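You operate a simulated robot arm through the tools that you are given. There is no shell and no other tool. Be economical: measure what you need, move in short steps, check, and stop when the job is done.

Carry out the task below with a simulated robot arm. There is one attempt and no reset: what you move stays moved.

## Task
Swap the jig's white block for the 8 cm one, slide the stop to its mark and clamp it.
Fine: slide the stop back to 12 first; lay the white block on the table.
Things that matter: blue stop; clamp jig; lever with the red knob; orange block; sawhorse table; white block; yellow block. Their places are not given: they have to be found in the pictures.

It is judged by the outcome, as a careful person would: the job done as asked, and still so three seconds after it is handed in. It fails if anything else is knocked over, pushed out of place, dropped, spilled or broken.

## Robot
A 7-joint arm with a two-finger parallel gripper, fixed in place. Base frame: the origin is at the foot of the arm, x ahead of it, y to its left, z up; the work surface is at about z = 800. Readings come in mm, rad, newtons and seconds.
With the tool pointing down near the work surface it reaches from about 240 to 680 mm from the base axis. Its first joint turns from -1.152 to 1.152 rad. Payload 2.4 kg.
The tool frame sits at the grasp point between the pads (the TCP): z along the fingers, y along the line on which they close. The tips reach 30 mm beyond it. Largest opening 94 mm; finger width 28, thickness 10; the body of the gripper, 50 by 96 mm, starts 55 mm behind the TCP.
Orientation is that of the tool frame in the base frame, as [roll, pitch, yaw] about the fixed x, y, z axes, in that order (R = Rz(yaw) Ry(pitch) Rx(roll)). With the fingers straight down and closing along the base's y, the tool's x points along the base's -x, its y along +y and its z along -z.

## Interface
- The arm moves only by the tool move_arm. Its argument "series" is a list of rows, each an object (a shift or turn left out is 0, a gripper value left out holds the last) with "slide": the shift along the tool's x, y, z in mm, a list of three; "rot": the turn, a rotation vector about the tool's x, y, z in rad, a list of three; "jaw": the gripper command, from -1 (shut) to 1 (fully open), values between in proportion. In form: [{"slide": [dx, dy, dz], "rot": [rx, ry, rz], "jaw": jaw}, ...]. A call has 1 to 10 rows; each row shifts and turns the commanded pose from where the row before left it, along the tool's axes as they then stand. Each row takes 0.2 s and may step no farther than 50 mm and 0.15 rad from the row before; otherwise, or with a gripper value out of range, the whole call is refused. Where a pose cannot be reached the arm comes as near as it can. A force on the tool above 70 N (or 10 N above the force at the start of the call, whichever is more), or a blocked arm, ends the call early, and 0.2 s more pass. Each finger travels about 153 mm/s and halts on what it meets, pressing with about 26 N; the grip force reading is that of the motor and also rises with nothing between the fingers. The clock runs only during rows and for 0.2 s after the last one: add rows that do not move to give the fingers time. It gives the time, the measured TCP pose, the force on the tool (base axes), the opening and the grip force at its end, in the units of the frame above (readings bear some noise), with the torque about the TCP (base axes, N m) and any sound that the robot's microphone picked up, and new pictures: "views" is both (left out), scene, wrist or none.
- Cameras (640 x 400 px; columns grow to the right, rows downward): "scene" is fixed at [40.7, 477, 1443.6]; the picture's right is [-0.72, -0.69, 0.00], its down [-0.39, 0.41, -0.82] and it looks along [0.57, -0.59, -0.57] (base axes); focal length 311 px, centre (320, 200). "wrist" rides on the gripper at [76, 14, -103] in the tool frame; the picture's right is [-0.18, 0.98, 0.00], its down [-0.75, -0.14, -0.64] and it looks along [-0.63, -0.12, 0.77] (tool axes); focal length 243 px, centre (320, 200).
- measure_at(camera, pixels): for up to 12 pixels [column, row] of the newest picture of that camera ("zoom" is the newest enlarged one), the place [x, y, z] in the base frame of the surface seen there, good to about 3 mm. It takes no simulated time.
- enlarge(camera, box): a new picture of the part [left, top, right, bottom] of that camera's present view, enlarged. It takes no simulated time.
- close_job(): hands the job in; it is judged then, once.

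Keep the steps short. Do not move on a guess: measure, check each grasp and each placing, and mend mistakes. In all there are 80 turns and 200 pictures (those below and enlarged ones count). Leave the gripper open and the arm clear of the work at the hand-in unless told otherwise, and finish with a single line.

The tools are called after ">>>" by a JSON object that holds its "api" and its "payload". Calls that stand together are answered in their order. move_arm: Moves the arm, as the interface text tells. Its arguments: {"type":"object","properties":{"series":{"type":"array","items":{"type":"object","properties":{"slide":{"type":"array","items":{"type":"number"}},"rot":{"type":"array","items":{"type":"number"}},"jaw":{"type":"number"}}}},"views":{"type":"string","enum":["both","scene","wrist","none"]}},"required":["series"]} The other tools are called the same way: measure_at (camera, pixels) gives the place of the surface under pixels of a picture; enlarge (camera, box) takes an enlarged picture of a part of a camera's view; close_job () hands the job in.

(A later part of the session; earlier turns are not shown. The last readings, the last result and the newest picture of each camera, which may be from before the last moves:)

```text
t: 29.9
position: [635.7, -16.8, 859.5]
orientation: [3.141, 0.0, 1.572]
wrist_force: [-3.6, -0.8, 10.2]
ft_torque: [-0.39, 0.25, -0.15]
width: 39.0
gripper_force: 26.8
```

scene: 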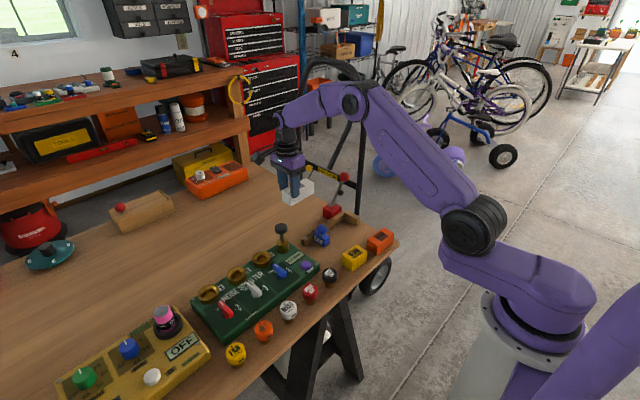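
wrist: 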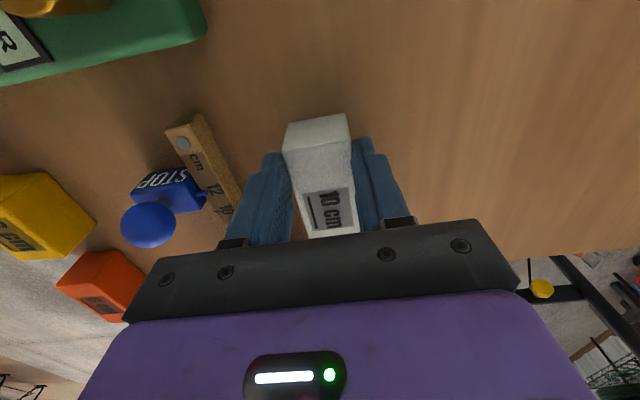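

The block is on the table (10 N up). I'll open moderately and rise, then check.

>>> {"api": "move_arm", "payload": {"series": [{"jaw": 0.1}, {}, {"slide": [0, 0, -30]}, {"slide": [0, 0, -45]}, {"slide": [0, 0, -45]}, {}]}}

>>> {"api": "enlarge", "payload": {"camera": "wrist", "box": [60, 60, 380, 260]}}

```text
t: 31.4
position: [635.4, -15.5, 977.3]
orientation: [-3.14, 0.001, 1.57]
wrist_force: [-0.4, 0.0, 0.2]
ft_torque: [-0.03, 0.0, 0.01]
width: 51.7
gripper_force: 0.0
```

scene: 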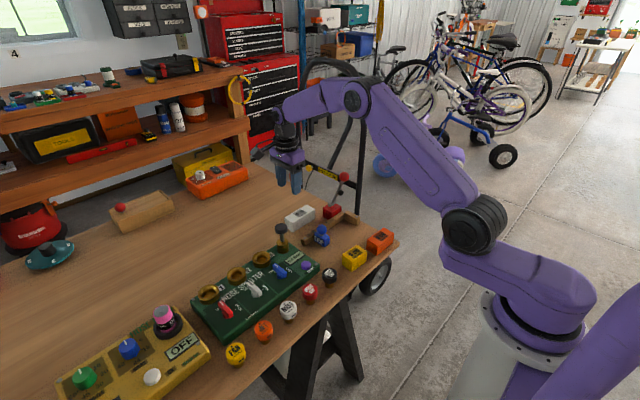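
wrist: 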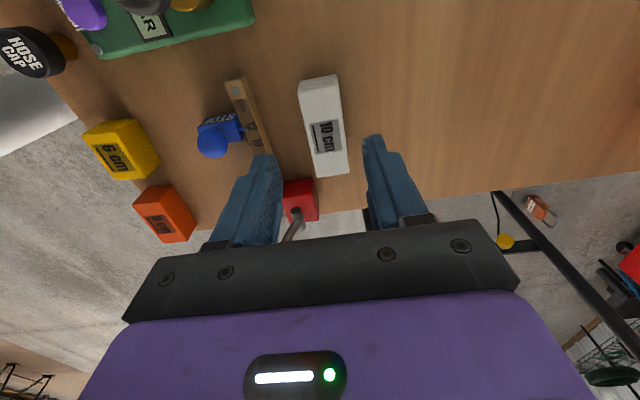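

```text
2.00 times, centred on (220, 160) of wrist
```

zoom: 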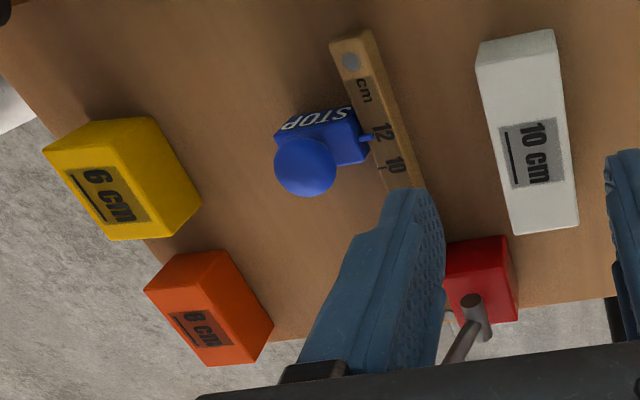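

The white block lies flat and safe. I'll travel back at height (staying at y≈-15), then over the orange block.

>>> {"api": "move_arm", "payload": {"series": [{"slide": [0, -49, 0]}, {"slide": [0, -49, 0]}, {"slide": [0, -49, 0]}, {"slide": [0, -49, 0]}, {"slide": [0, -49, 0]}, {"slide": [-40, 0, 0]}, {"slide": [-30, 0, 0]}, {}]}}

>>> {"api": "enlarge", "payload": {"camera": "wrist", "box": [200, 20, 440, 220]}}

```text
t: 33.1
position: [387.9, -88.4, 979.2]
orientation: [3.141, 0.001, 1.57]
wrist_force: [0.4, 0.7, 1.5]
ft_torque: [-0.01, 0.01, -0.02]
width: 51.7
gripper_force: 0.0
```

scene: 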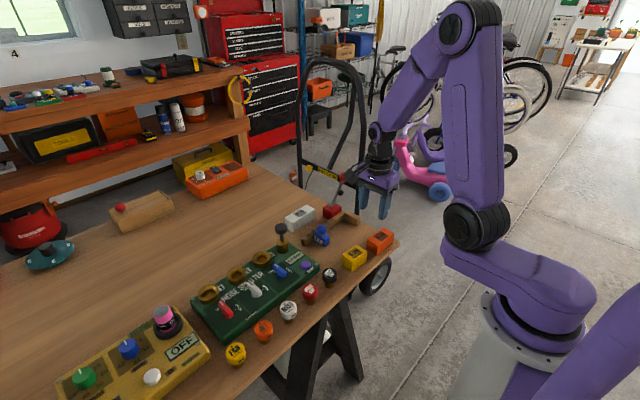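
wrist: 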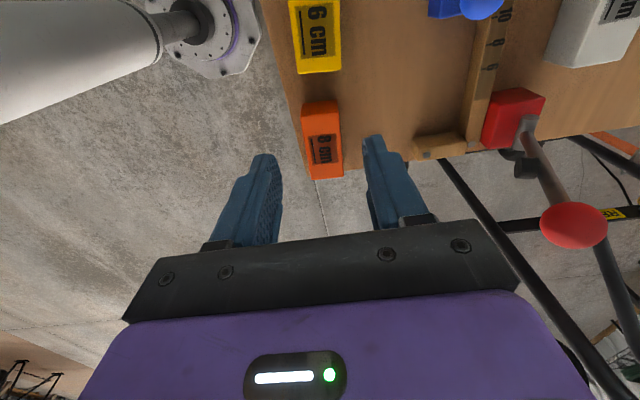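

```text
2.00 times, centred on (320, 120) of wrist
```

zoom: 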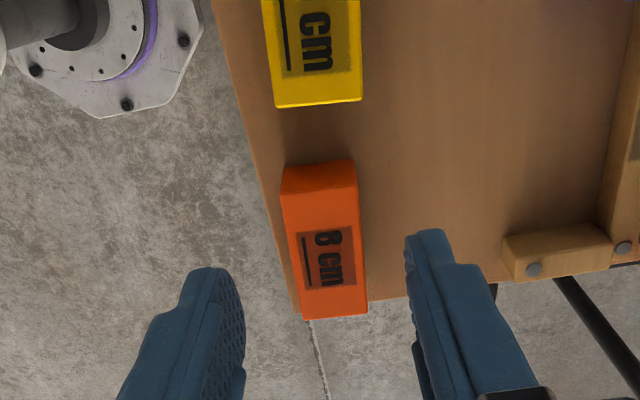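

It reads "8 cm". I'll measure the orange block's top corners and the yellow block.

>>> {"api": "measure_at", "payload": {"camera": "zoom", "pixels": [[286, 196], [355, 188], [304, 316], [365, 312], [330, 250], [320, 175], [320, 103], [279, 100], [358, 95], [288, 200], [353, 195], [515, 270]]}}

```text
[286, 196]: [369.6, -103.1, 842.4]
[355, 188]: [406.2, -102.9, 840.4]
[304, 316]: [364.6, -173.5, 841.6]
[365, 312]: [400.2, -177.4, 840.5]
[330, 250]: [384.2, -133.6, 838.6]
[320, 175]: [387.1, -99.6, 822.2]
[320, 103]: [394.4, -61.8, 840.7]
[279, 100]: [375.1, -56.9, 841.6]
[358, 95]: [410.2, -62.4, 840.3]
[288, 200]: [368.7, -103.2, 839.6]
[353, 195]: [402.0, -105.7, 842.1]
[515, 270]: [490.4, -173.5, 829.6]
```

The orange block's centre is about (385,-139), long axis turned about -0.07 rad, top 841. I'll grip 21 mm toward +y of its centre, at (386.5,-118), so the gripper later clears the lever.

>>> {"api": "move_arm", "payload": {"series": [{"slide": [-29.6, -1.5, 0], "jaw": 0.28}, {"rot": [0, 0, 0.07]}, {"slide": [0, 0, 40]}, {"slide": [0, 0, 40]}, {}], "views": "wrist"}}

>>> {"api": "enlarge", "payload": {"camera": "wrist", "box": [200, 60, 440, 260]}}

```text
t: 34.4
position: [386.3, -118.0, 899.1]
orientation: [-3.14, -0.001, 1.5]
wrist_force: [-0.9, -0.2, 0.4]
ft_torque: [0.03, -0.01, -0.01]
width: 60.1
gripper_force: 0.1
```

wrist: 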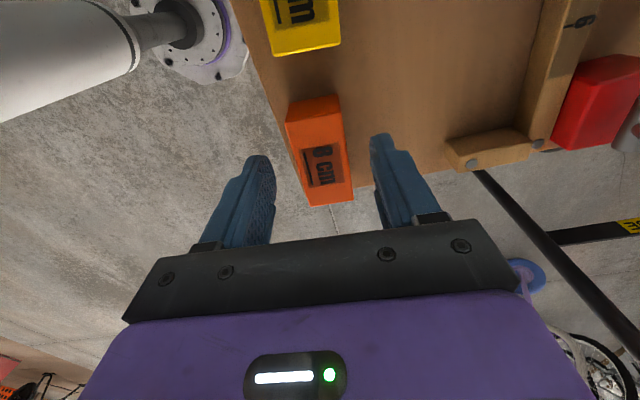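

```text
2.00 times, centred on (320, 160) of wrist
```

zoom: 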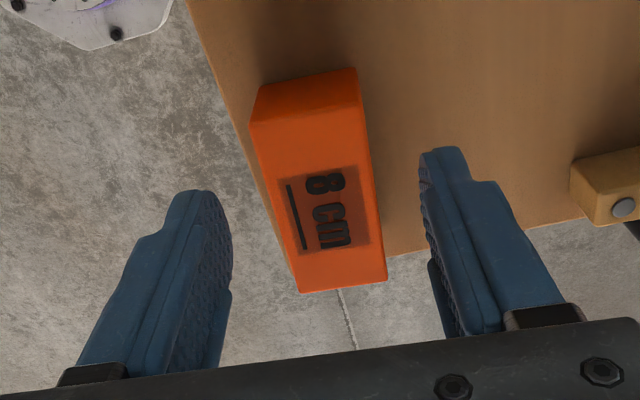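

I'll check alignment by measuring the top corners from here.

>>> {"api": "measure_at", "payload": {"camera": "zoom", "pixels": [[254, 126], [358, 114], [301, 288], [383, 280], [277, 207], [370, 197], [263, 160], [365, 150], [290, 250], [378, 240]]}}

```text
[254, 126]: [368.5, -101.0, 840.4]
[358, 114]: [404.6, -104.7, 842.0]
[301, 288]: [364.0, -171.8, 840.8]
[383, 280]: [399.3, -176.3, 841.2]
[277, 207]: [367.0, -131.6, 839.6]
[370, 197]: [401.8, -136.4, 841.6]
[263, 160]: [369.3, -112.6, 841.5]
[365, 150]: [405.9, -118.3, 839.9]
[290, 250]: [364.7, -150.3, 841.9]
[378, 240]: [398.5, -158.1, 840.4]
```

Alignment is good (slope about 0.07). Descend 40 mm and close.

>>> {"api": "move_arm", "payload": {"series": [{"slide": [0, 0, 20]}, {"slide": [0, 0, 20]}, {}, {"jaw": 0}, {"jaw": -0.4}, {}, {}], "views": "wrist"}}

```text
t: 36.0
position: [387.6, -117.1, 858.6]
orientation: [-3.141, 0.0, 1.5]
wrist_force: [-0.9, 0.3, 1.7]
ft_torque: [0.0, -0.01, 0.04]
width: 39.0
gripper_force: 25.9
```

wrist: 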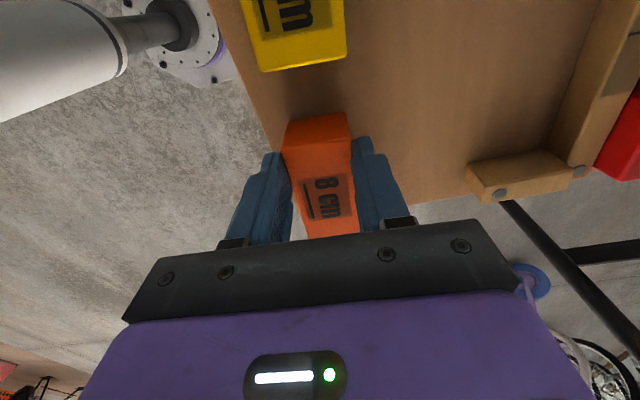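

Held (39.0 mm). I'll lift 14 mm, turn back to align with the jig, move +x to 455, then to y=-80.

>>> {"api": "move_arm", "payload": {"series": [{"slide": [0, 0, -7]}, {"slide": [0, 0, -7]}, {"rot": [0, 0, -0.07]}, {"slide": [0, 34, 0]}, {"slide": [0, 34, 0]}, {"slide": [37, 0, 0]}, {}]}}

>>> {"api": "enlarge", "payload": {"camera": "wrist", "box": [240, 0, 560, 240]}}

>>> {"api": "enlarge", "payload": {"camera": "scene", "box": [290, 150, 400, 250]}}

```text
t: 37.5
position: [457.6, -80.5, 871.0]
orientation: [3.141, 0.001, 1.569]
wrist_force: [0.1, 0.3, -0.5]
ft_torque: [-0.01, 0.0, -0.01]
width: 39.2
gripper_force: 25.4
```

scene: 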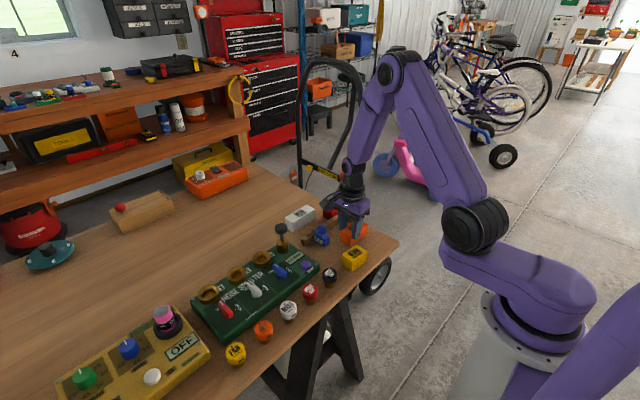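
wrist: 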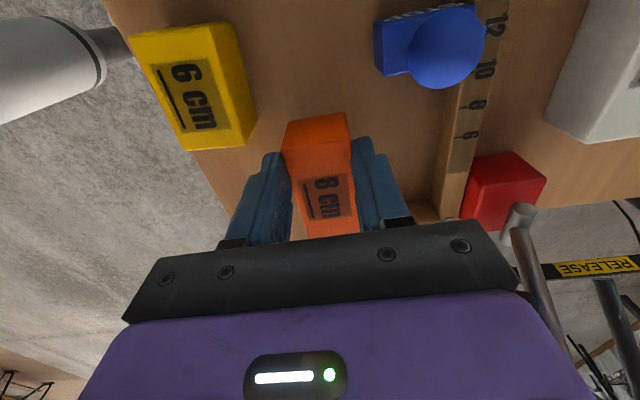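

```text
1.67 times, centred on (400, 120) of wrist
```

zoom: 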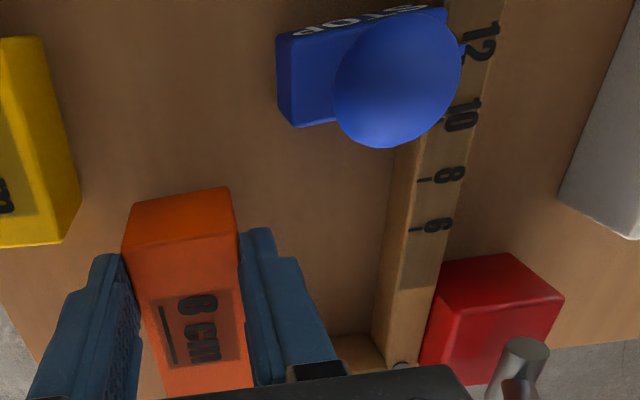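

```text
4.00 times, centred on (345, 200) of scene
```

zoom: 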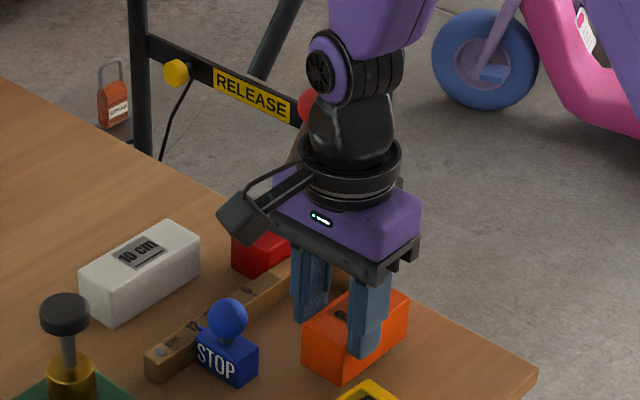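

Clear path ahead. I'll measure the rail's near edge and the end plate's face.

>>> {"api": "measure_at", "payload": {"camera": "zoom", "pixels": [[410, 200], [395, 300], [402, 210], [390, 335], [365, 348], [345, 345], [300, 122], [235, 205], [127, 250], [128, 235]]}}

```text
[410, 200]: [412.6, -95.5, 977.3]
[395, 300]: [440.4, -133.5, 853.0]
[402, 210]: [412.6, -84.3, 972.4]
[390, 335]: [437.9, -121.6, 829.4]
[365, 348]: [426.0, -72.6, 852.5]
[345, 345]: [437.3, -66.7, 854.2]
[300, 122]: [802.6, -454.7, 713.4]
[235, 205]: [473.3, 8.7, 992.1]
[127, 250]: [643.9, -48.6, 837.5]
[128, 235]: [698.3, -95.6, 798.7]
```

That measured the scene zoom. I'll repeat with wrist pixels.

>>> {"api": "measure_at", "payload": {"camera": "wrist", "pixels": [[480, 110], [474, 140], [468, 175], [471, 110], [465, 140], [459, 175], [455, 207], [435, 205], [418, 74], [395, 74]]}}

```text
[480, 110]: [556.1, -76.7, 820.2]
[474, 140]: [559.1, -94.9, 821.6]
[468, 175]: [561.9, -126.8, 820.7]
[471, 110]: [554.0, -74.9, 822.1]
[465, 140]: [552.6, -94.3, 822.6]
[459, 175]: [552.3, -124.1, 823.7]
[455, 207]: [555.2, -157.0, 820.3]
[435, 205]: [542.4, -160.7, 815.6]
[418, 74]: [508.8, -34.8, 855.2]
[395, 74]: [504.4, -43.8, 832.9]
```

The white block's seat was x≈519, so the rail face is around 539–540. The block's bottom (about 813) is below the rail top, so contact will be felt. I'll slide to about x=515, then creep.

>>> {"api": "move_arm", "payload": {"series": [{"slide": [0, 25, 0]}, {"slide": [0, 25, 0]}, {"slide": [0, 7, 0]}, {}], "views": "wrist"}}

>>> {"api": "enlarge", "payload": {"camera": "scene", "box": [300, 180, 380, 250]}}

```text
t: 38.5
position: [513.7, -82.5, 873.0]
orientation: [-3.139, -0.001, 1.57]
wrist_force: [-0.7, 0.6, -0.9]
ft_torque: [-0.02, 0.03, -0.01]
width: 39.2
gripper_force: 25.9
```

wrist: 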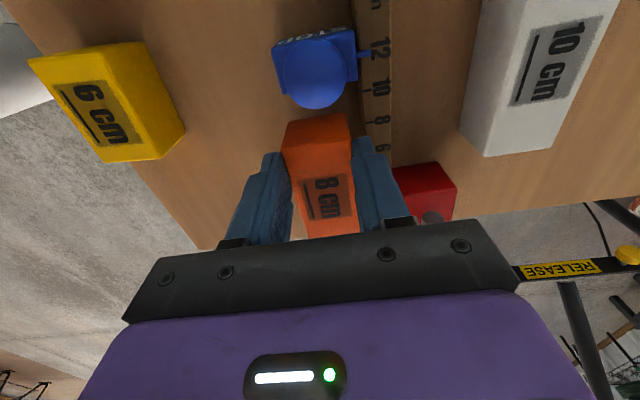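

```text
5.71 times, centred on (340, 215) of scene
```

zoom: 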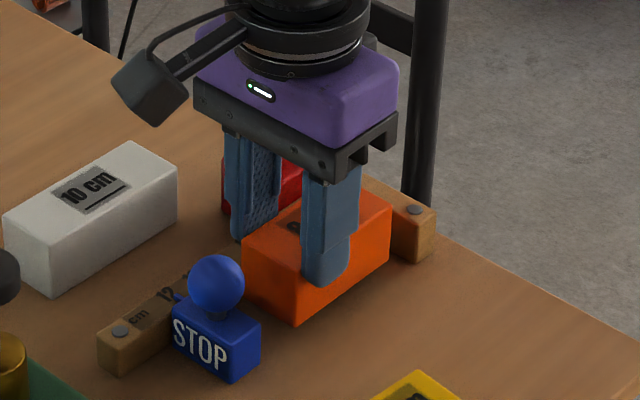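

Creep toward the rail in 1 mm steps, watching the force.

>>> {"api": "move_arm", "payload": {"series": [{"slide": [1, 1.5, 0]}, {"slide": [0, 1.5, 0]}, {"slide": [0, 1, 0]}, {"slide": [0, 1, 0]}, {}], "views": "none"}}

```text
t: 39.8
position: [517.0, -79.7, 872.1]
orientation: [-3.14, 0.002, 1.57]
wrist_force: [-0.4, -0.2, -0.3]
ft_torque: [-0.02, 0.03, 0.05]
width: 39.3
gripper_force: 25.7
```

>>> {"api": "move_arm", "payload": {"series": [{"slide": [0, 1, 0]}, {"slide": [0, 1, 0]}, {"slide": [0, 1, 0]}, {}], "views": "none"}}

```text
t: 40.8
position: [521.0, -80.7, 871.2]
orientation: [-3.141, -0.001, 1.572]
wrist_force: [-0.4, 0.3, -1.1]
ft_torque: [0.01, 0.0, 0.02]
width: 39.3
gripper_force: 25.9
```

>>> {"api": "move_arm", "payload": {"series": [{"slide": [0, 0.7, 0]}, {"slide": [0, 0.7, 0]}, {}], "views": "none"}}

```text
t: 41.5
position: [522.5, -79.7, 872.3]
orientation: [-3.141, -0.001, 1.574]
wrist_force: [-0.2, 0.0, 0.0]
ft_torque: [-0.04, 0.0, -0.03]
width: 38.8
gripper_force: 25.7
```

No contact yet. I'll look at the gap between block and rail.

>>> {"api": "move_arm", "payload": {"series": [{}], "views": "wrist"}}

>>> {"api": "enlarge", "payload": {"camera": "wrist", "box": [240, 20, 440, 160]}}

```text
t: 42.0
position: [523.4, -80.6, 872.2]
orientation: [-3.141, 0.0, 1.57]
wrist_force: [0.4, -0.2, -0.1]
ft_torque: [0.01, -0.01, 0.0]
width: 39.0
gripper_force: 26.0
```

wrist: 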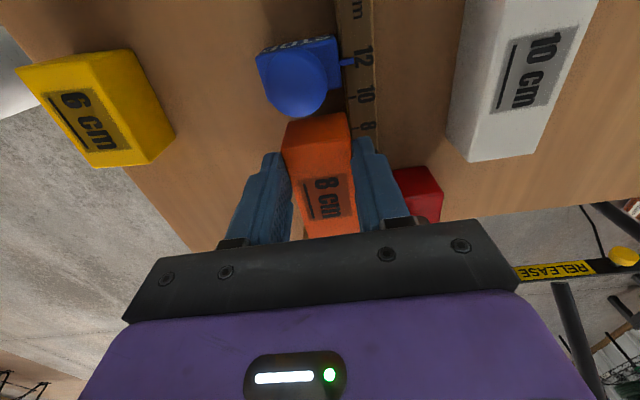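

```text
2.86 times, centred on (340, 90) of wrist
```

zoom: 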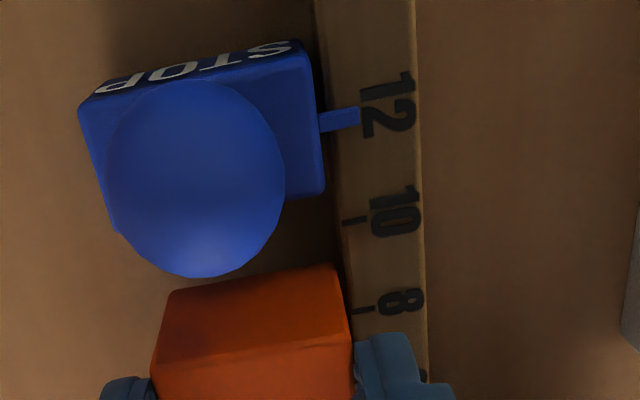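

Compared with the white block's view when gripped (TCP x=518.4), I'm now about 5 mm further in. There's a clearance gap to the rail, and the seat's centreline (as with the stop's ball at 519.5) is x≈519. I'll go back 4 mm and lower.

>>> {"api": "move_arm", "payload": {"series": [{"slide": [0, -4, 0]}, {"slide": [0, 0, 6]}, {"slide": [0, 0, 4]}, {}], "views": "none"}}

>>> {"api": "move_arm", "payload": {"series": [{"slide": [0, 0, 1]}, {"slide": [0, 0, 1]}, {}], "views": "none"}}

```text
t: 43.0
position: [519.3, -80.5, 861.1]
orientation: [3.141, 0.0, 1.572]
wrist_force: [-0.5, -0.4, -0.5]
ft_torque: [0.03, 0.01, 0.0]
width: 39.0
gripper_force: 25.9
```

```text
t: 43.8
position: [520.4, -79.4, 859.8]
orientation: [-3.141, 0.001, 1.571]
wrist_force: [0.1, 0.1, -1.0]
ft_torque: [0.01, 0.0, 0.02]
width: 39.3
gripper_force: 25.7
```

>>> {"api": "move_arm", "payload": {"series": [{"slide": [0, 0, 1]}, {"slide": [0, 0, 0.7]}, {}], "views": "none"}}

```text
t: 44.5
position: [518.4, -79.4, 858.6]
orientation: [3.141, 0.0, 1.57]
wrist_force: [0.0, -0.1, -0.1]
ft_torque: [-0.06, -0.03, -0.01]
width: 38.9
gripper_force: 25.9
```

>>> {"api": "move_arm", "payload": {"series": [{"slide": [0, 0, 0.7]}, {"slide": [0, 0, 0.7]}, {}], "views": "none"}}

```text
t: 45.4
position: [518.9, -80.9, 856.7]
orientation: [3.14, -0.001, 1.571]
wrist_force: [-5.7, 3.0, 21.4]
ft_torque: [0.07, 0.19, -0.08]
width: 39.2
gripper_force: 26.4
```

It's seated (21 N). I'll release, rise slightly toward +y, and check.

>>> {"api": "move_arm", "payload": {"series": [{"slide": [0, 0, -1]}, {"jaw": 0.1}, {}, {"slide": [0, 0, -30]}, {"slide": [15, 0, -45]}, {"slide": [25, 0, -40]}, {"slide": [10, 0, -30]}, {}]}}

>>> {"api": "enlarge", "payload": {"camera": "scene", "box": [300, 165, 390, 250]}}

>>> {"api": "enlarge", "payload": {"camera": "wrist", "box": [220, 60, 420, 220]}}

```text
t: 47.1
position: [517.7, -29.9, 1006.0]
orientation: [-3.139, 0.0, 1.573]
wrist_force: [0.0, 0.4, 1.0]
ft_torque: [0.01, -0.01, 0.01]
width: 51.6
gripper_force: 0.1
```

scene: 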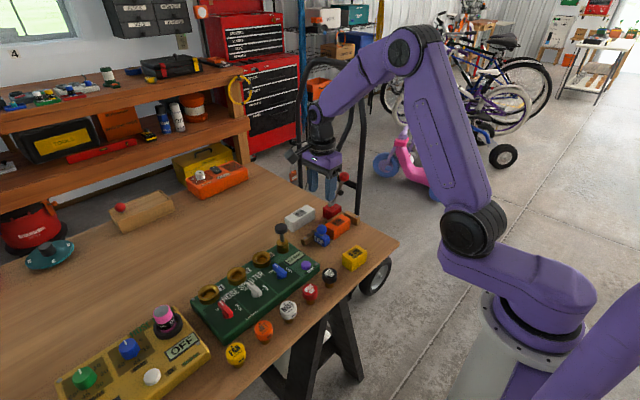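
wrist: 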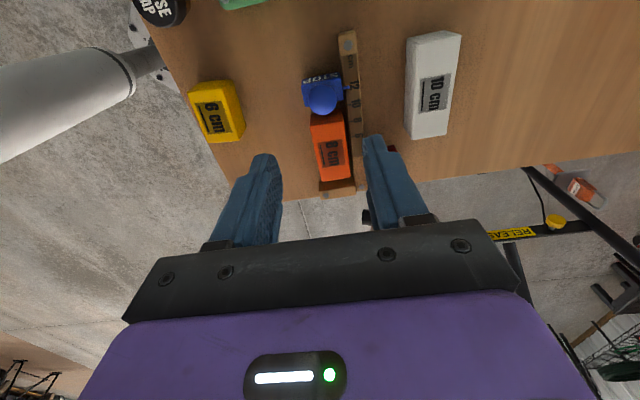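

```text
4.71 times, centred on (345, 208) of scene
```

zoom: 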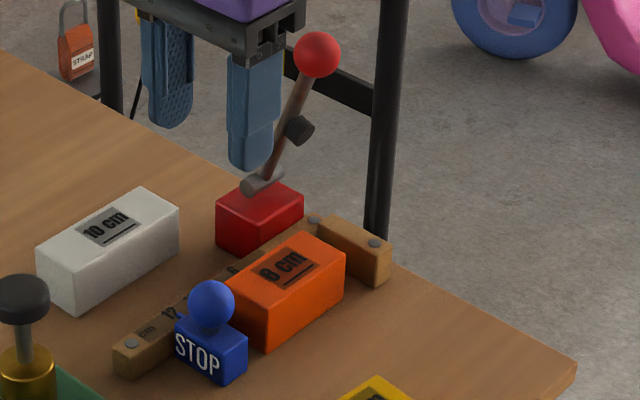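

```text
2.50 times, centred on (320, 140) of wrist
```

zoom: 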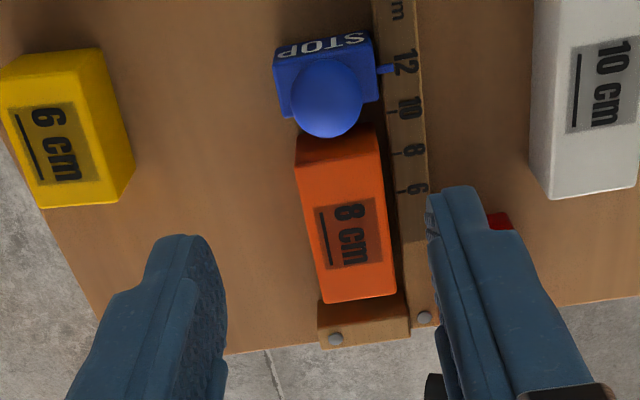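

The orange block sits in the jig with a gap of about 18 mm to the end plate, which the stop will close. I'll turn the tool back 90° so the fingers close along y.

>>> {"api": "move_arm", "payload": {"series": [{"rot": [0, 0, -0.149]}, {"rot": [0, 0, -0.149]}, {"rot": [0, 0, -0.149]}, {"rot": [0, 0, -0.149]}, {"rot": [0, 0, -0.149]}, {"rot": [0, 0, -0.149]}, {"rot": [0, 0, -0.149]}, {"rot": [0, 0, -0.149]}, {"rot": [0, 0, -0.149]}, {"rot": [0, 0, -0.149]}], "views": "none"}}

>>> {"api": "move_arm", "payload": {"series": [{"rot": [0, 0, -0.0788], "jaw": 0.2}, {"slide": [0, 0, 40]}, {"slide": [0, 0, 40]}, {}]}}

>>> {"api": "enlarge", "payload": {"camera": "wrist", "box": [200, 60, 440, 210]}}

```text
t: 49.4
position: [519.8, -29.9, 1003.5]
orientation: [-3.141, 0.0, 3.063]
wrist_force: [-0.1, -0.2, -0.4]
ft_torque: [-0.02, 0.01, 0.02]
width: 51.7
gripper_force: 0.0
```

```text
t: 50.4
position: [517.8, -27.8, 923.1]
orientation: [3.141, -0.001, 3.14]
wrist_force: [-0.6, 1.4, -0.3]
ft_torque: [0.01, 0.01, -0.01]
width: 56.5
gripper_force: 0.0
```

scene: 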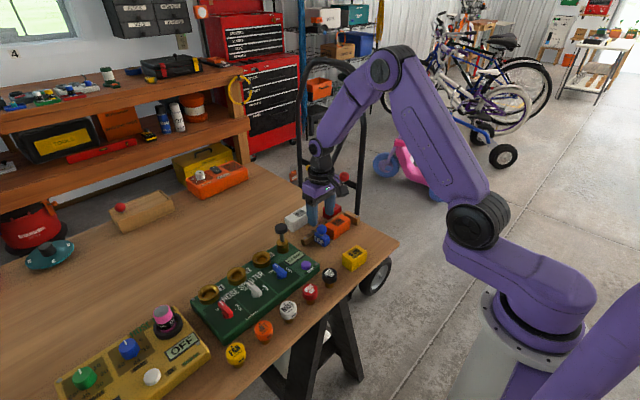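
wrist: 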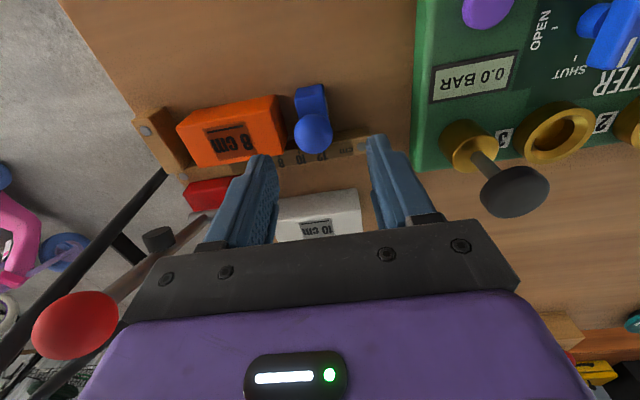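

```text
2.67 times, centred on (320, 135) of wrist
```

zoom: 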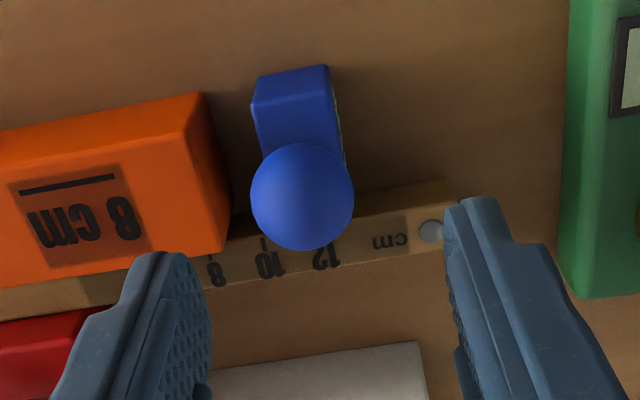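

The ball is at wrist (313,132), y≈-31. I'll shift 3 mm toward -y, descend 47 mm and grip.

>>> {"api": "move_arm", "payload": {"series": [{"slide": [-2, -3.5, 24]}, {"slide": [0, 0, 24]}, {}, {"jaw": -0.6}, {"jaw": -0.6}, {}], "views": "wrist"}}

```text
t: 51.8
position: [520.7, -32.6, 873.9]
orientation: [3.141, 0.0, 3.141]
wrist_force: [1.9, -3.6, -7.7]
ft_torque: [-0.05, -0.42, 0.03]
width: 29.3
gripper_force: 44.8
```

wrist: 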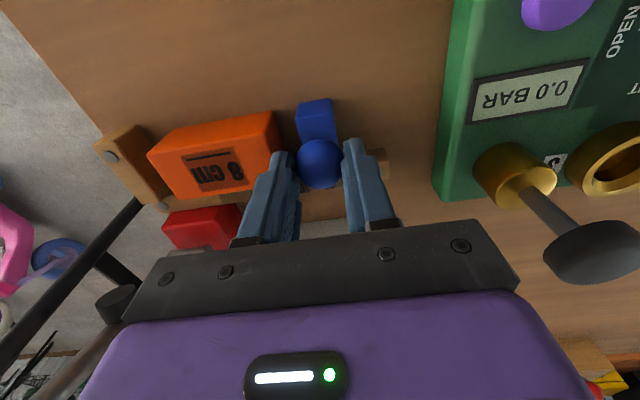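

The ball is gripped. Push the stop toward -y, 34 mm first.

>>> {"api": "move_arm", "payload": {"series": [{"slide": [0, -5, 0]}, {"slide": [0, -5, 0]}, {"slide": [0, -5, 0]}, {"slide": [0, -5, 0]}, {"slide": [0, -5, 0]}, {"slide": [0, -5, 0]}, {"slide": [0, -4, 0]}, {}], "views": "wrist"}}

>>> {"api": "enlarge", "payload": {"camera": "wrist", "box": [120, 60, 440, 260]}}

```text
t: 53.5
position: [520.8, -67.1, 873.6]
orientation: [3.141, -0.002, 3.139]
wrist_force: [9.2, 1.5, -34.6]
ft_torque: [-0.01, -0.14, 0.1]
width: 29.2
gripper_force: 45.2
```

wrist: 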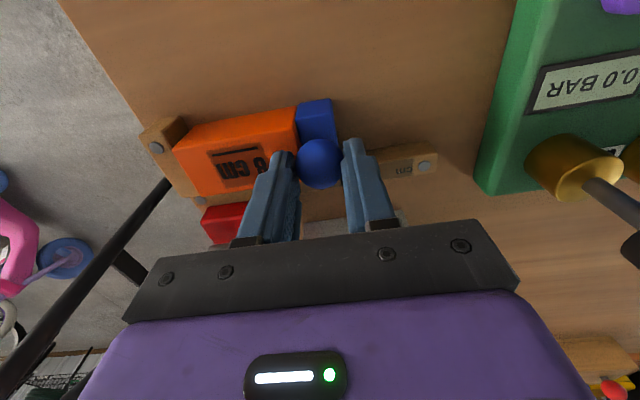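

```text
2.00 times, centred on (280, 160) of wrist
```

zoom: 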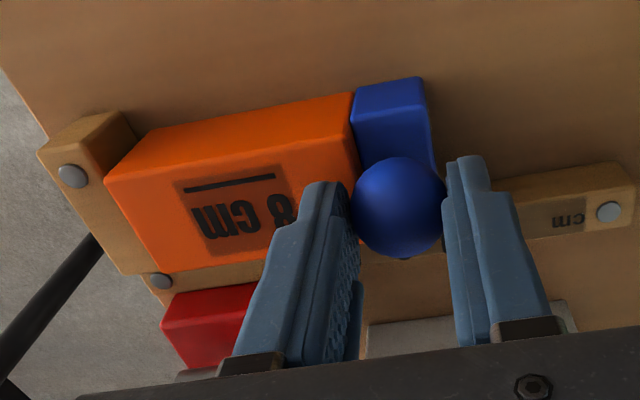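

The block moves along with the stop; about 4 mm remains. I'll finish gently.

>>> {"api": "move_arm", "payload": {"series": [{"slide": [0, -1.5, 0]}, {"slide": [0, -1.5, 0]}, {"slide": [0, -1, 0]}, {}], "views": "wrist"}}

>>> {"api": "enlarge", "payload": {"camera": "wrist", "box": [120, 60, 440, 260]}}

```text
t: 54.5
position: [520.9, -71.2, 873.6]
orientation: [3.14, -0.001, 3.141]
wrist_force: [8.5, 1.7, -35.0]
ft_torque: [0.01, -0.28, 0.01]
width: 29.4
gripper_force: 45.1
```

wrist: 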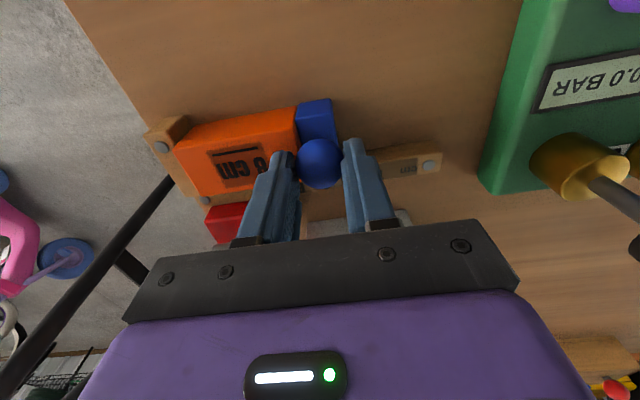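

```text
2.00 times, centred on (280, 160) of wrist
```

zoom: 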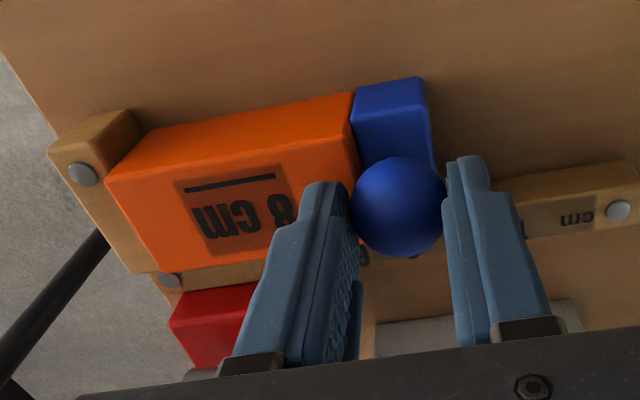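

Release and rise to read the mark and the gap.

>>> {"api": "move_arm", "payload": {"series": [{"jaw": 0.2}, {}, {"slide": [0, 0, -30]}, {"slide": [0, 0, -40]}, {"slide": [0, 0, -30]}, {}], "views": "wrist"}}

>>> {"api": "enlarge", "payload": {"camera": "wrist", "box": [200, 60, 360, 160]}}

>>> {"api": "enlarge", "payload": {"camera": "scene", "box": [310, 190, 370, 245]}}

```text
t: 56.0
position: [520.7, -71.4, 976.9]
orientation: [3.141, 0.0, 3.14]
wrist_force: [-0.4, -0.4, -0.1]
ft_torque: [-0.02, -0.02, -0.01]
width: 56.3
gripper_force: 0.1
```

wrist: 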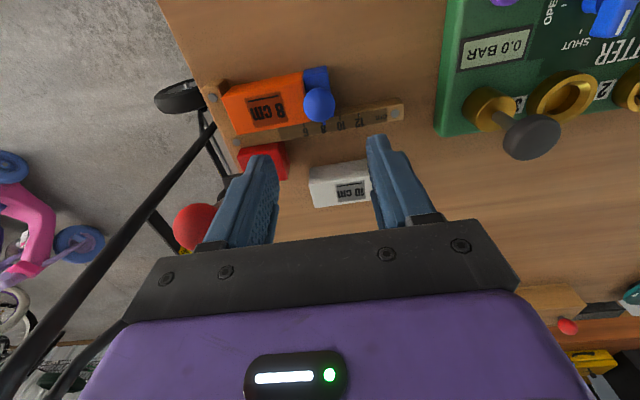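

```text
4.00 times, centred on (280, 110) of wrist
```

zoom: 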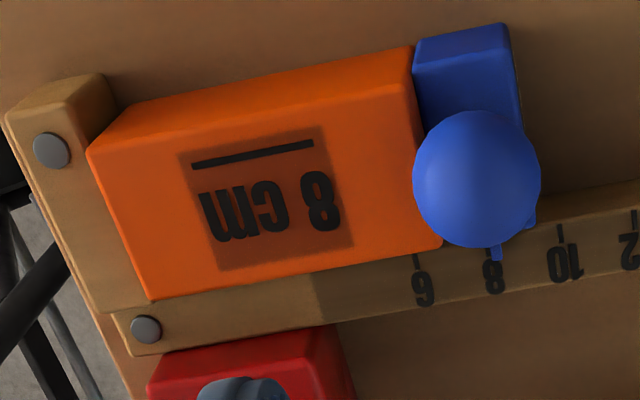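

```text
7.27 times, centred on (340, 218) of scene
```

zoom: 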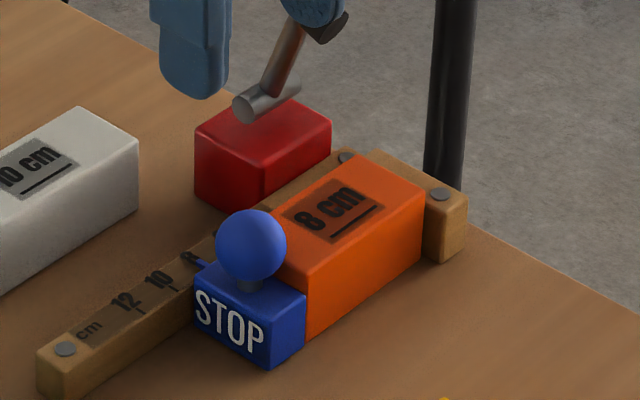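

The pointer seems about 2 mm short of the "8" tick (497 vs about 488 expected). I'll enlarge and measure.

>>> {"api": "enlarge", "payload": {"camera": "wrist", "box": [285, 95, 365, 145]}}

>>> {"api": "enlarge", "payload": {"camera": "wrist", "box": [195, 70, 275, 145]}}

```text
8.00 times, centred on (325, 120) of wrist
```

zoom: 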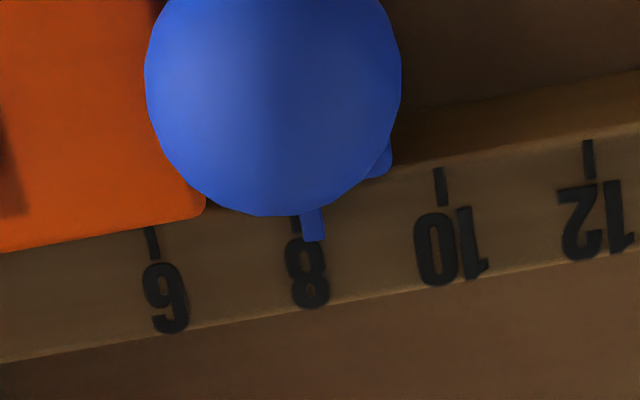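

```text
5.33 times, centred on (235, 108) of wrist
```

zoom: 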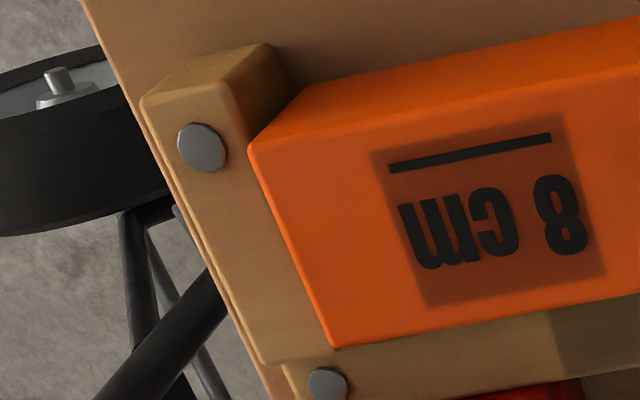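

Confirmed: the tick shows just left of the pointer, about 2 mm. I'll regrip and push 2 mm more.

>>> {"api": "move_arm", "payload": {"series": [{"slide": [0, 0, 40]}, {"slide": [0, 0, 40]}, {"slide": [0, 0, 20]}, {}, {"jaw": -0.6}, {"jaw": -0.6}, {}, {"slide": [0, -1, 0]}, {"slide": [0, -1, 0]}, {}], "views": "none"}}

>>> {"api": "move_arm", "payload": {"series": [{}, {"jaw": 0.2}, {}, {"slide": [0, 0, -30]}, {"slide": [0, 0, -40]}, {"slide": [0, 0, -30]}, {}], "views": "wrist"}}

>>> {"api": "enlarge", "payload": {"camera": "wrist", "box": [285, 95, 365, 145]}}

>>> {"api": "enlarge", "payload": {"camera": "wrist", "box": [195, 70, 275, 145]}}

```text
t: 58.1
position: [520.7, -72.1, 875.7]
orientation: [-3.14, -0.002, 3.141]
wrist_force: [-6.7, 1.2, 2.4]
ft_torque: [0.03, -0.16, 0.05]
width: 29.3
gripper_force: 45.3
```

```text
t: 59.8
position: [521.2, -71.3, 975.2]
orientation: [3.141, 0.0, 3.14]
wrist_force: [-0.3, -0.4, -0.7]
ft_torque: [-0.01, 0.02, -0.03]
width: 56.4
gripper_force: 0.1
```

wrist: 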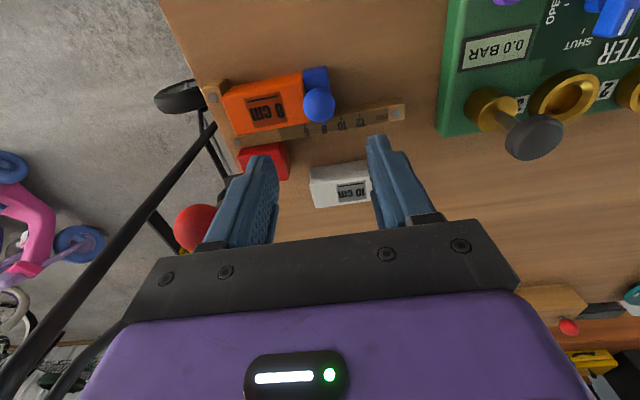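

```text
8.00 times, centred on (325, 120) of wrist
```

zoom: 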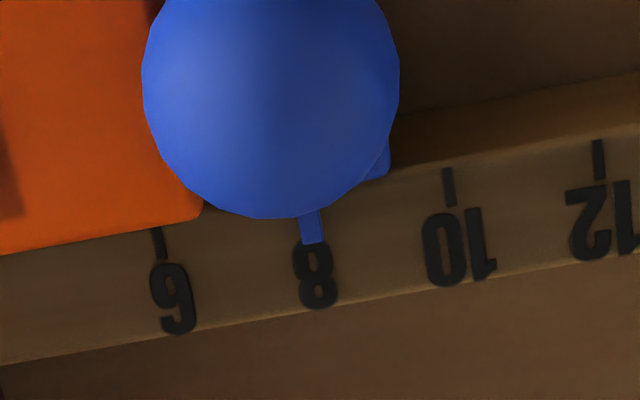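

```text
5.33 times, centred on (235, 108) of wrist
```

zoom: 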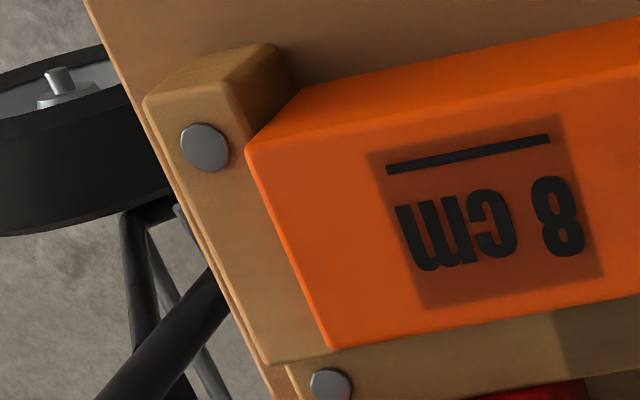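

The pointer now covers the 8 tick, at most about 0.7 mm high. No end contact was felt, so I'll give one more gentle 0.8 mm push with a force check.

>>> {"api": "move_arm", "payload": {"series": [{"slide": [0, 0, 40]}, {"slide": [0, 0, 40]}, {"slide": [0, 0, 20]}, {}, {"jaw": -0.6}, {"jaw": -0.6}, {}, {"slide": [0, -0.8, 0]}, {}, {}], "views": "none"}}

>>> {"api": "move_arm", "payload": {"series": [{}, {"jaw": 0.2}, {}, {"slide": [0, 0, -30]}, {"slide": [0, 0, -40]}, {"slide": [0, 0, -30]}, {}], "views": "wrist"}}

>>> {"api": "enlarge", "payload": {"camera": "wrist", "box": [285, 95, 365, 145]}}

>>> {"api": "enlarge", "payload": {"camera": "scene", "box": [310, 165, 370, 245]}}

```text
t: 62.0
position: [522.2, -73.4, 874.0]
orientation: [3.14, 0.0, 3.14]
wrist_force: [7.6, 4.0, -18.9]
ft_torque: [0.11, -0.69, -0.06]
width: 29.4
gripper_force: 45.4
```

```text
t: 63.5
position: [521.8, -74.9, 975.9]
orientation: [3.14, 0.002, 3.14]
wrist_force: [0.7, -1.3, 0.5]
ft_torque: [-0.03, 0.01, -0.02]
width: 56.5
gripper_force: 0.1
```

wrist: 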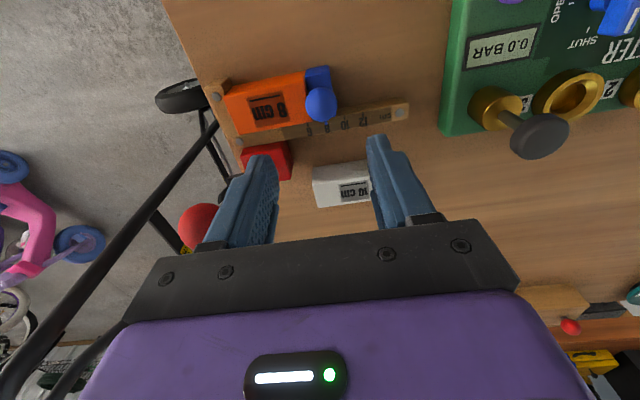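

```text
8.00 times, centred on (325, 120) of wrist
```

zoom: 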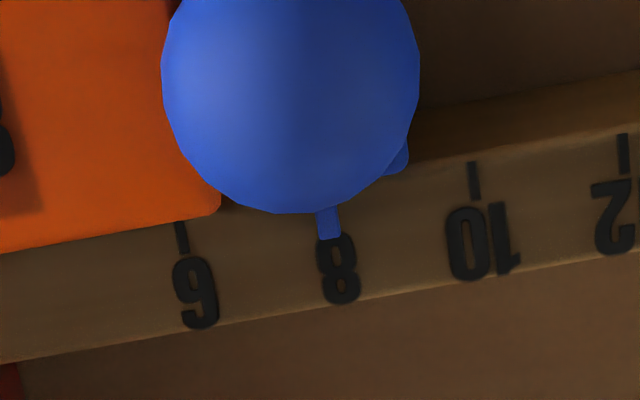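

```text
5.00 times, centred on (340, 205) of scene
```

zoom: 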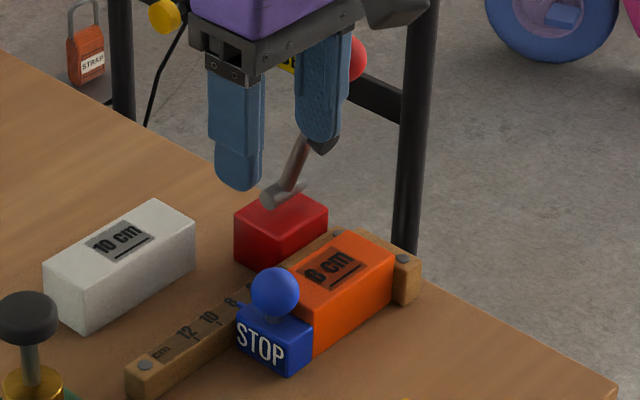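

The pointer is on the 8 tick and the block is against the end. Now clamp: I'll rise and go above the knob (TCP was at 544,-150,985 when released).

>>> {"api": "move_arm", "payload": {"series": [{"slide": [0, 0, -45]}, {"slide": [0, 0, -35]}, {"slide": [-11, -38, 0]}, {"slide": [-11, -38, 0]}, {"slide": [0, 0, 15]}, {}], "views": "wrist"}}

>>> {"api": "measure_at", "payload": {"camera": "wrist", "pixels": [[318, 150], [318, 135], [318, 120]]}}

```text
t: 65.0
position: [541.5, -150.9, 1040.7]
orientation: [-3.14, -0.001, 3.14]
wrist_force: [0.2, 0.0, 0.9]
ft_torque: [-0.01, -0.01, 0.0]
width: 56.2
gripper_force: 0.0
```

wrist: 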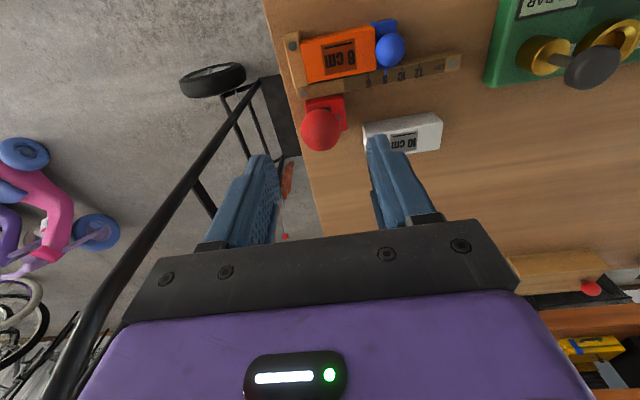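

```text
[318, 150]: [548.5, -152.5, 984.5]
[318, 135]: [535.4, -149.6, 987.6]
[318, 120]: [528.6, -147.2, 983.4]
```

The knob is centred near (540,-150,975), right below. Descend 57 mm and grip.

>>> {"api": "move_arm", "payload": {"series": [{"slide": [0, 0, 30]}, {"slide": [0, 0, 27]}, {}, {"jaw": -0.6}, {"jaw": -0.6}, {}], "views": "wrist"}}

```text
t: 66.3
position: [539.4, -149.5, 984.1]
orientation: [-3.141, 0.001, 3.139]
wrist_force: [1.9, -6.4, -5.3]
ft_torque: [-0.09, -0.11, -0.04]
width: 28.5
gripper_force: 45.3
```

wrist: 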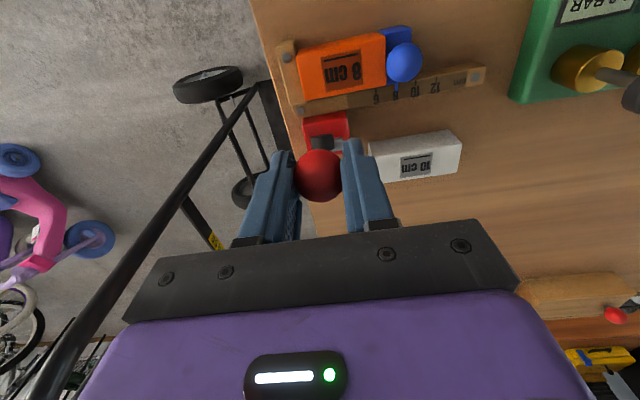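

Knob gripped. Swing down along the arc (R≈123.5 about the pivot): first half.

>>> {"api": "move_arm", "payload": {"series": [{"slide": [11, 0, 4.4]}, {"slide": [11, 0, 5.6]}, {"slide": [10.4, 0, 6.6]}, {"slide": [9.7, 0, 7.7]}, {"slide": [8.9, 0, 8.6]}, {"slide": [7.9, 0, 9.5]}, {}], "views": "none"}}

```text
t: 68.0
position: [483.7, -149.8, 940.1]
orientation: [3.141, 0.001, 3.138]
wrist_force: [9.5, -4.1, 5.6]
ft_torque: [-0.07, -1.24, 0.04]
width: 28.7
gripper_force: 44.8
```

Smooth. Continue down to about 0.15 rad.

>>> {"api": "move_arm", "payload": {"series": [{"slide": [7, 0, 10.2]}, {"slide": [5.9, 0, 10.8]}, {"slide": [4.8, 0, 11.3]}, {"slide": [3.7, 0, 11.8]}, {"slide": [2.4, 0, 12.1]}, {}]}}

>>> {"api": "enlarge", "payload": {"camera": "scene", "box": [300, 165, 390, 250]}}

```text
t: 69.3
position: [459.9, -150.5, 884.3]
orientation: [3.141, -0.004, 3.139]
wrist_force: [-4.4, -9.9, 2.8]
ft_torque: [-0.09, -0.52, -0.02]
width: 28.5
gripper_force: 45.1
```

scene: 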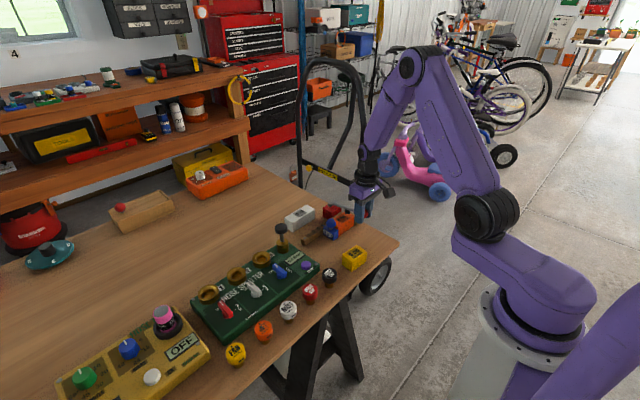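
wrist: 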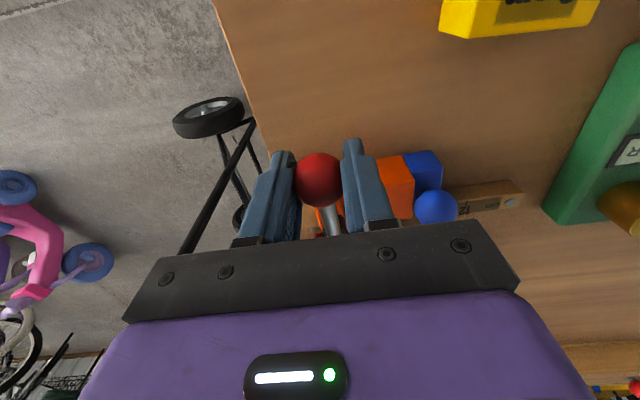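

```text
4.71 times, centred on (345, 208) of scene
```

zoom: 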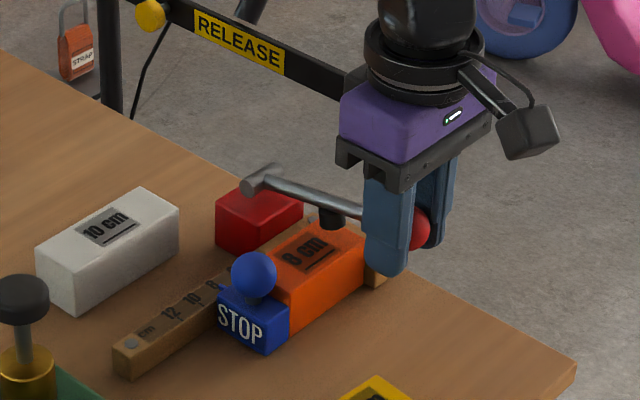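

The foot is approaching the block. I'll press down in small steps, watching force and sound.

>>> {"api": "move_arm", "payload": {"series": [{"slide": [0.8, 0, 6]}, {"slide": [0.5, 0, 6]}, {"slide": [0.2, 0, 4]}, {}], "views": "none"}}

```text
t: 70.3
position: [458.8, -149.8, 868.0]
orientation: [-3.139, -0.002, 3.139]
wrist_force: [-7.7, -12.7, 1.3]
ft_torque: [-0.1, -0.58, -0.04]
width: 28.9
gripper_force: 44.9
```

>>> {"api": "move_arm", "payload": {"series": [{"slide": [0, 0, 1.5]}, {"slide": [0, 0, 1.5]}, {"slide": [0, 0, 1.5]}, {}], "views": "none"}}

```text
t: 71.3
position: [458.8, -148.8, 864.3]
orientation: [3.142, -0.001, 3.14]
wrist_force: [-6.1, -11.0, 0.3]
ft_torque: [-0.1, -0.56, -0.02]
width: 28.5
gripper_force: 45.0
```

No resistance yet. I'll look at the foot.

>>> {"api": "enlarge", "payload": {"camera": "scene", "box": [315, 190, 375, 240]}}

>>> {"api": "move_arm", "payload": {"series": [{"slide": [0, 0, 1.5]}, {"slide": [0, 0, 1.5]}, {}], "views": "wrist"}}

```text
8.00 times, centred on (345, 215) of scene
```

zoom: 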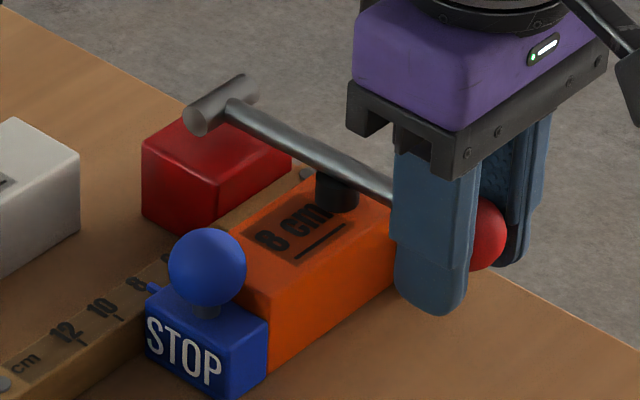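

```text
t: 72.2
position: [457.9, -149.9, 861.1]
orientation: [3.141, -0.001, 3.138]
wrist_force: [-7.7, -9.4, 18.5]
ft_torque: [-0.06, -0.39, -0.05]
width: 28.5
gripper_force: 45.2
```

wrist: 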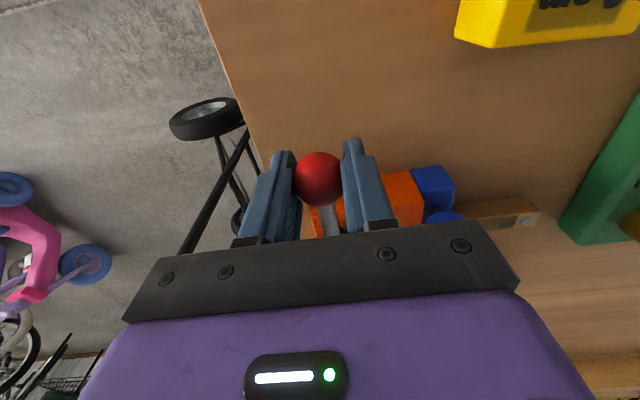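

Resistance rises to 18 N: the foot is on the block. I'll press a little more to seat the clamp.

>>> {"api": "move_arm", "payload": {"series": [{"slide": [0, 0, 1]}, {"slide": [0, 0, 1]}, {"slide": [0, 0, 1]}, {}], "views": "none"}}

>>> {"api": "enlarge", "payload": {"camera": "scene", "box": [315, 190, 375, 240]}}

```text
t: 73.2
position: [458.3, -149.8, 859.3]
orientation: [3.141, 0.002, 3.141]
wrist_force: [-17.5, -2.5, 64.6]
ft_torque: [-0.06, 0.31, 0.02]
width: 28.5
gripper_force: 44.8
```

```text
8.00 times, centred on (345, 215) of scene
```

zoom: 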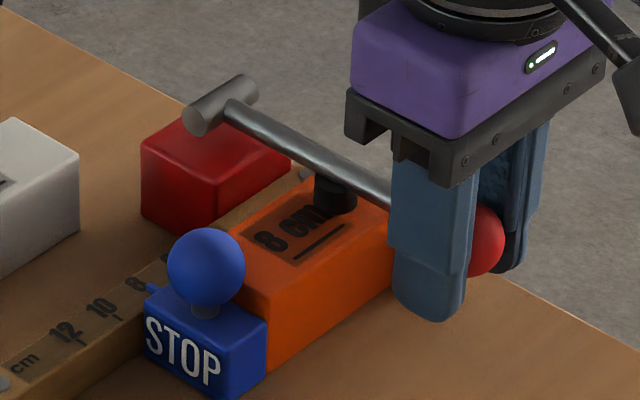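

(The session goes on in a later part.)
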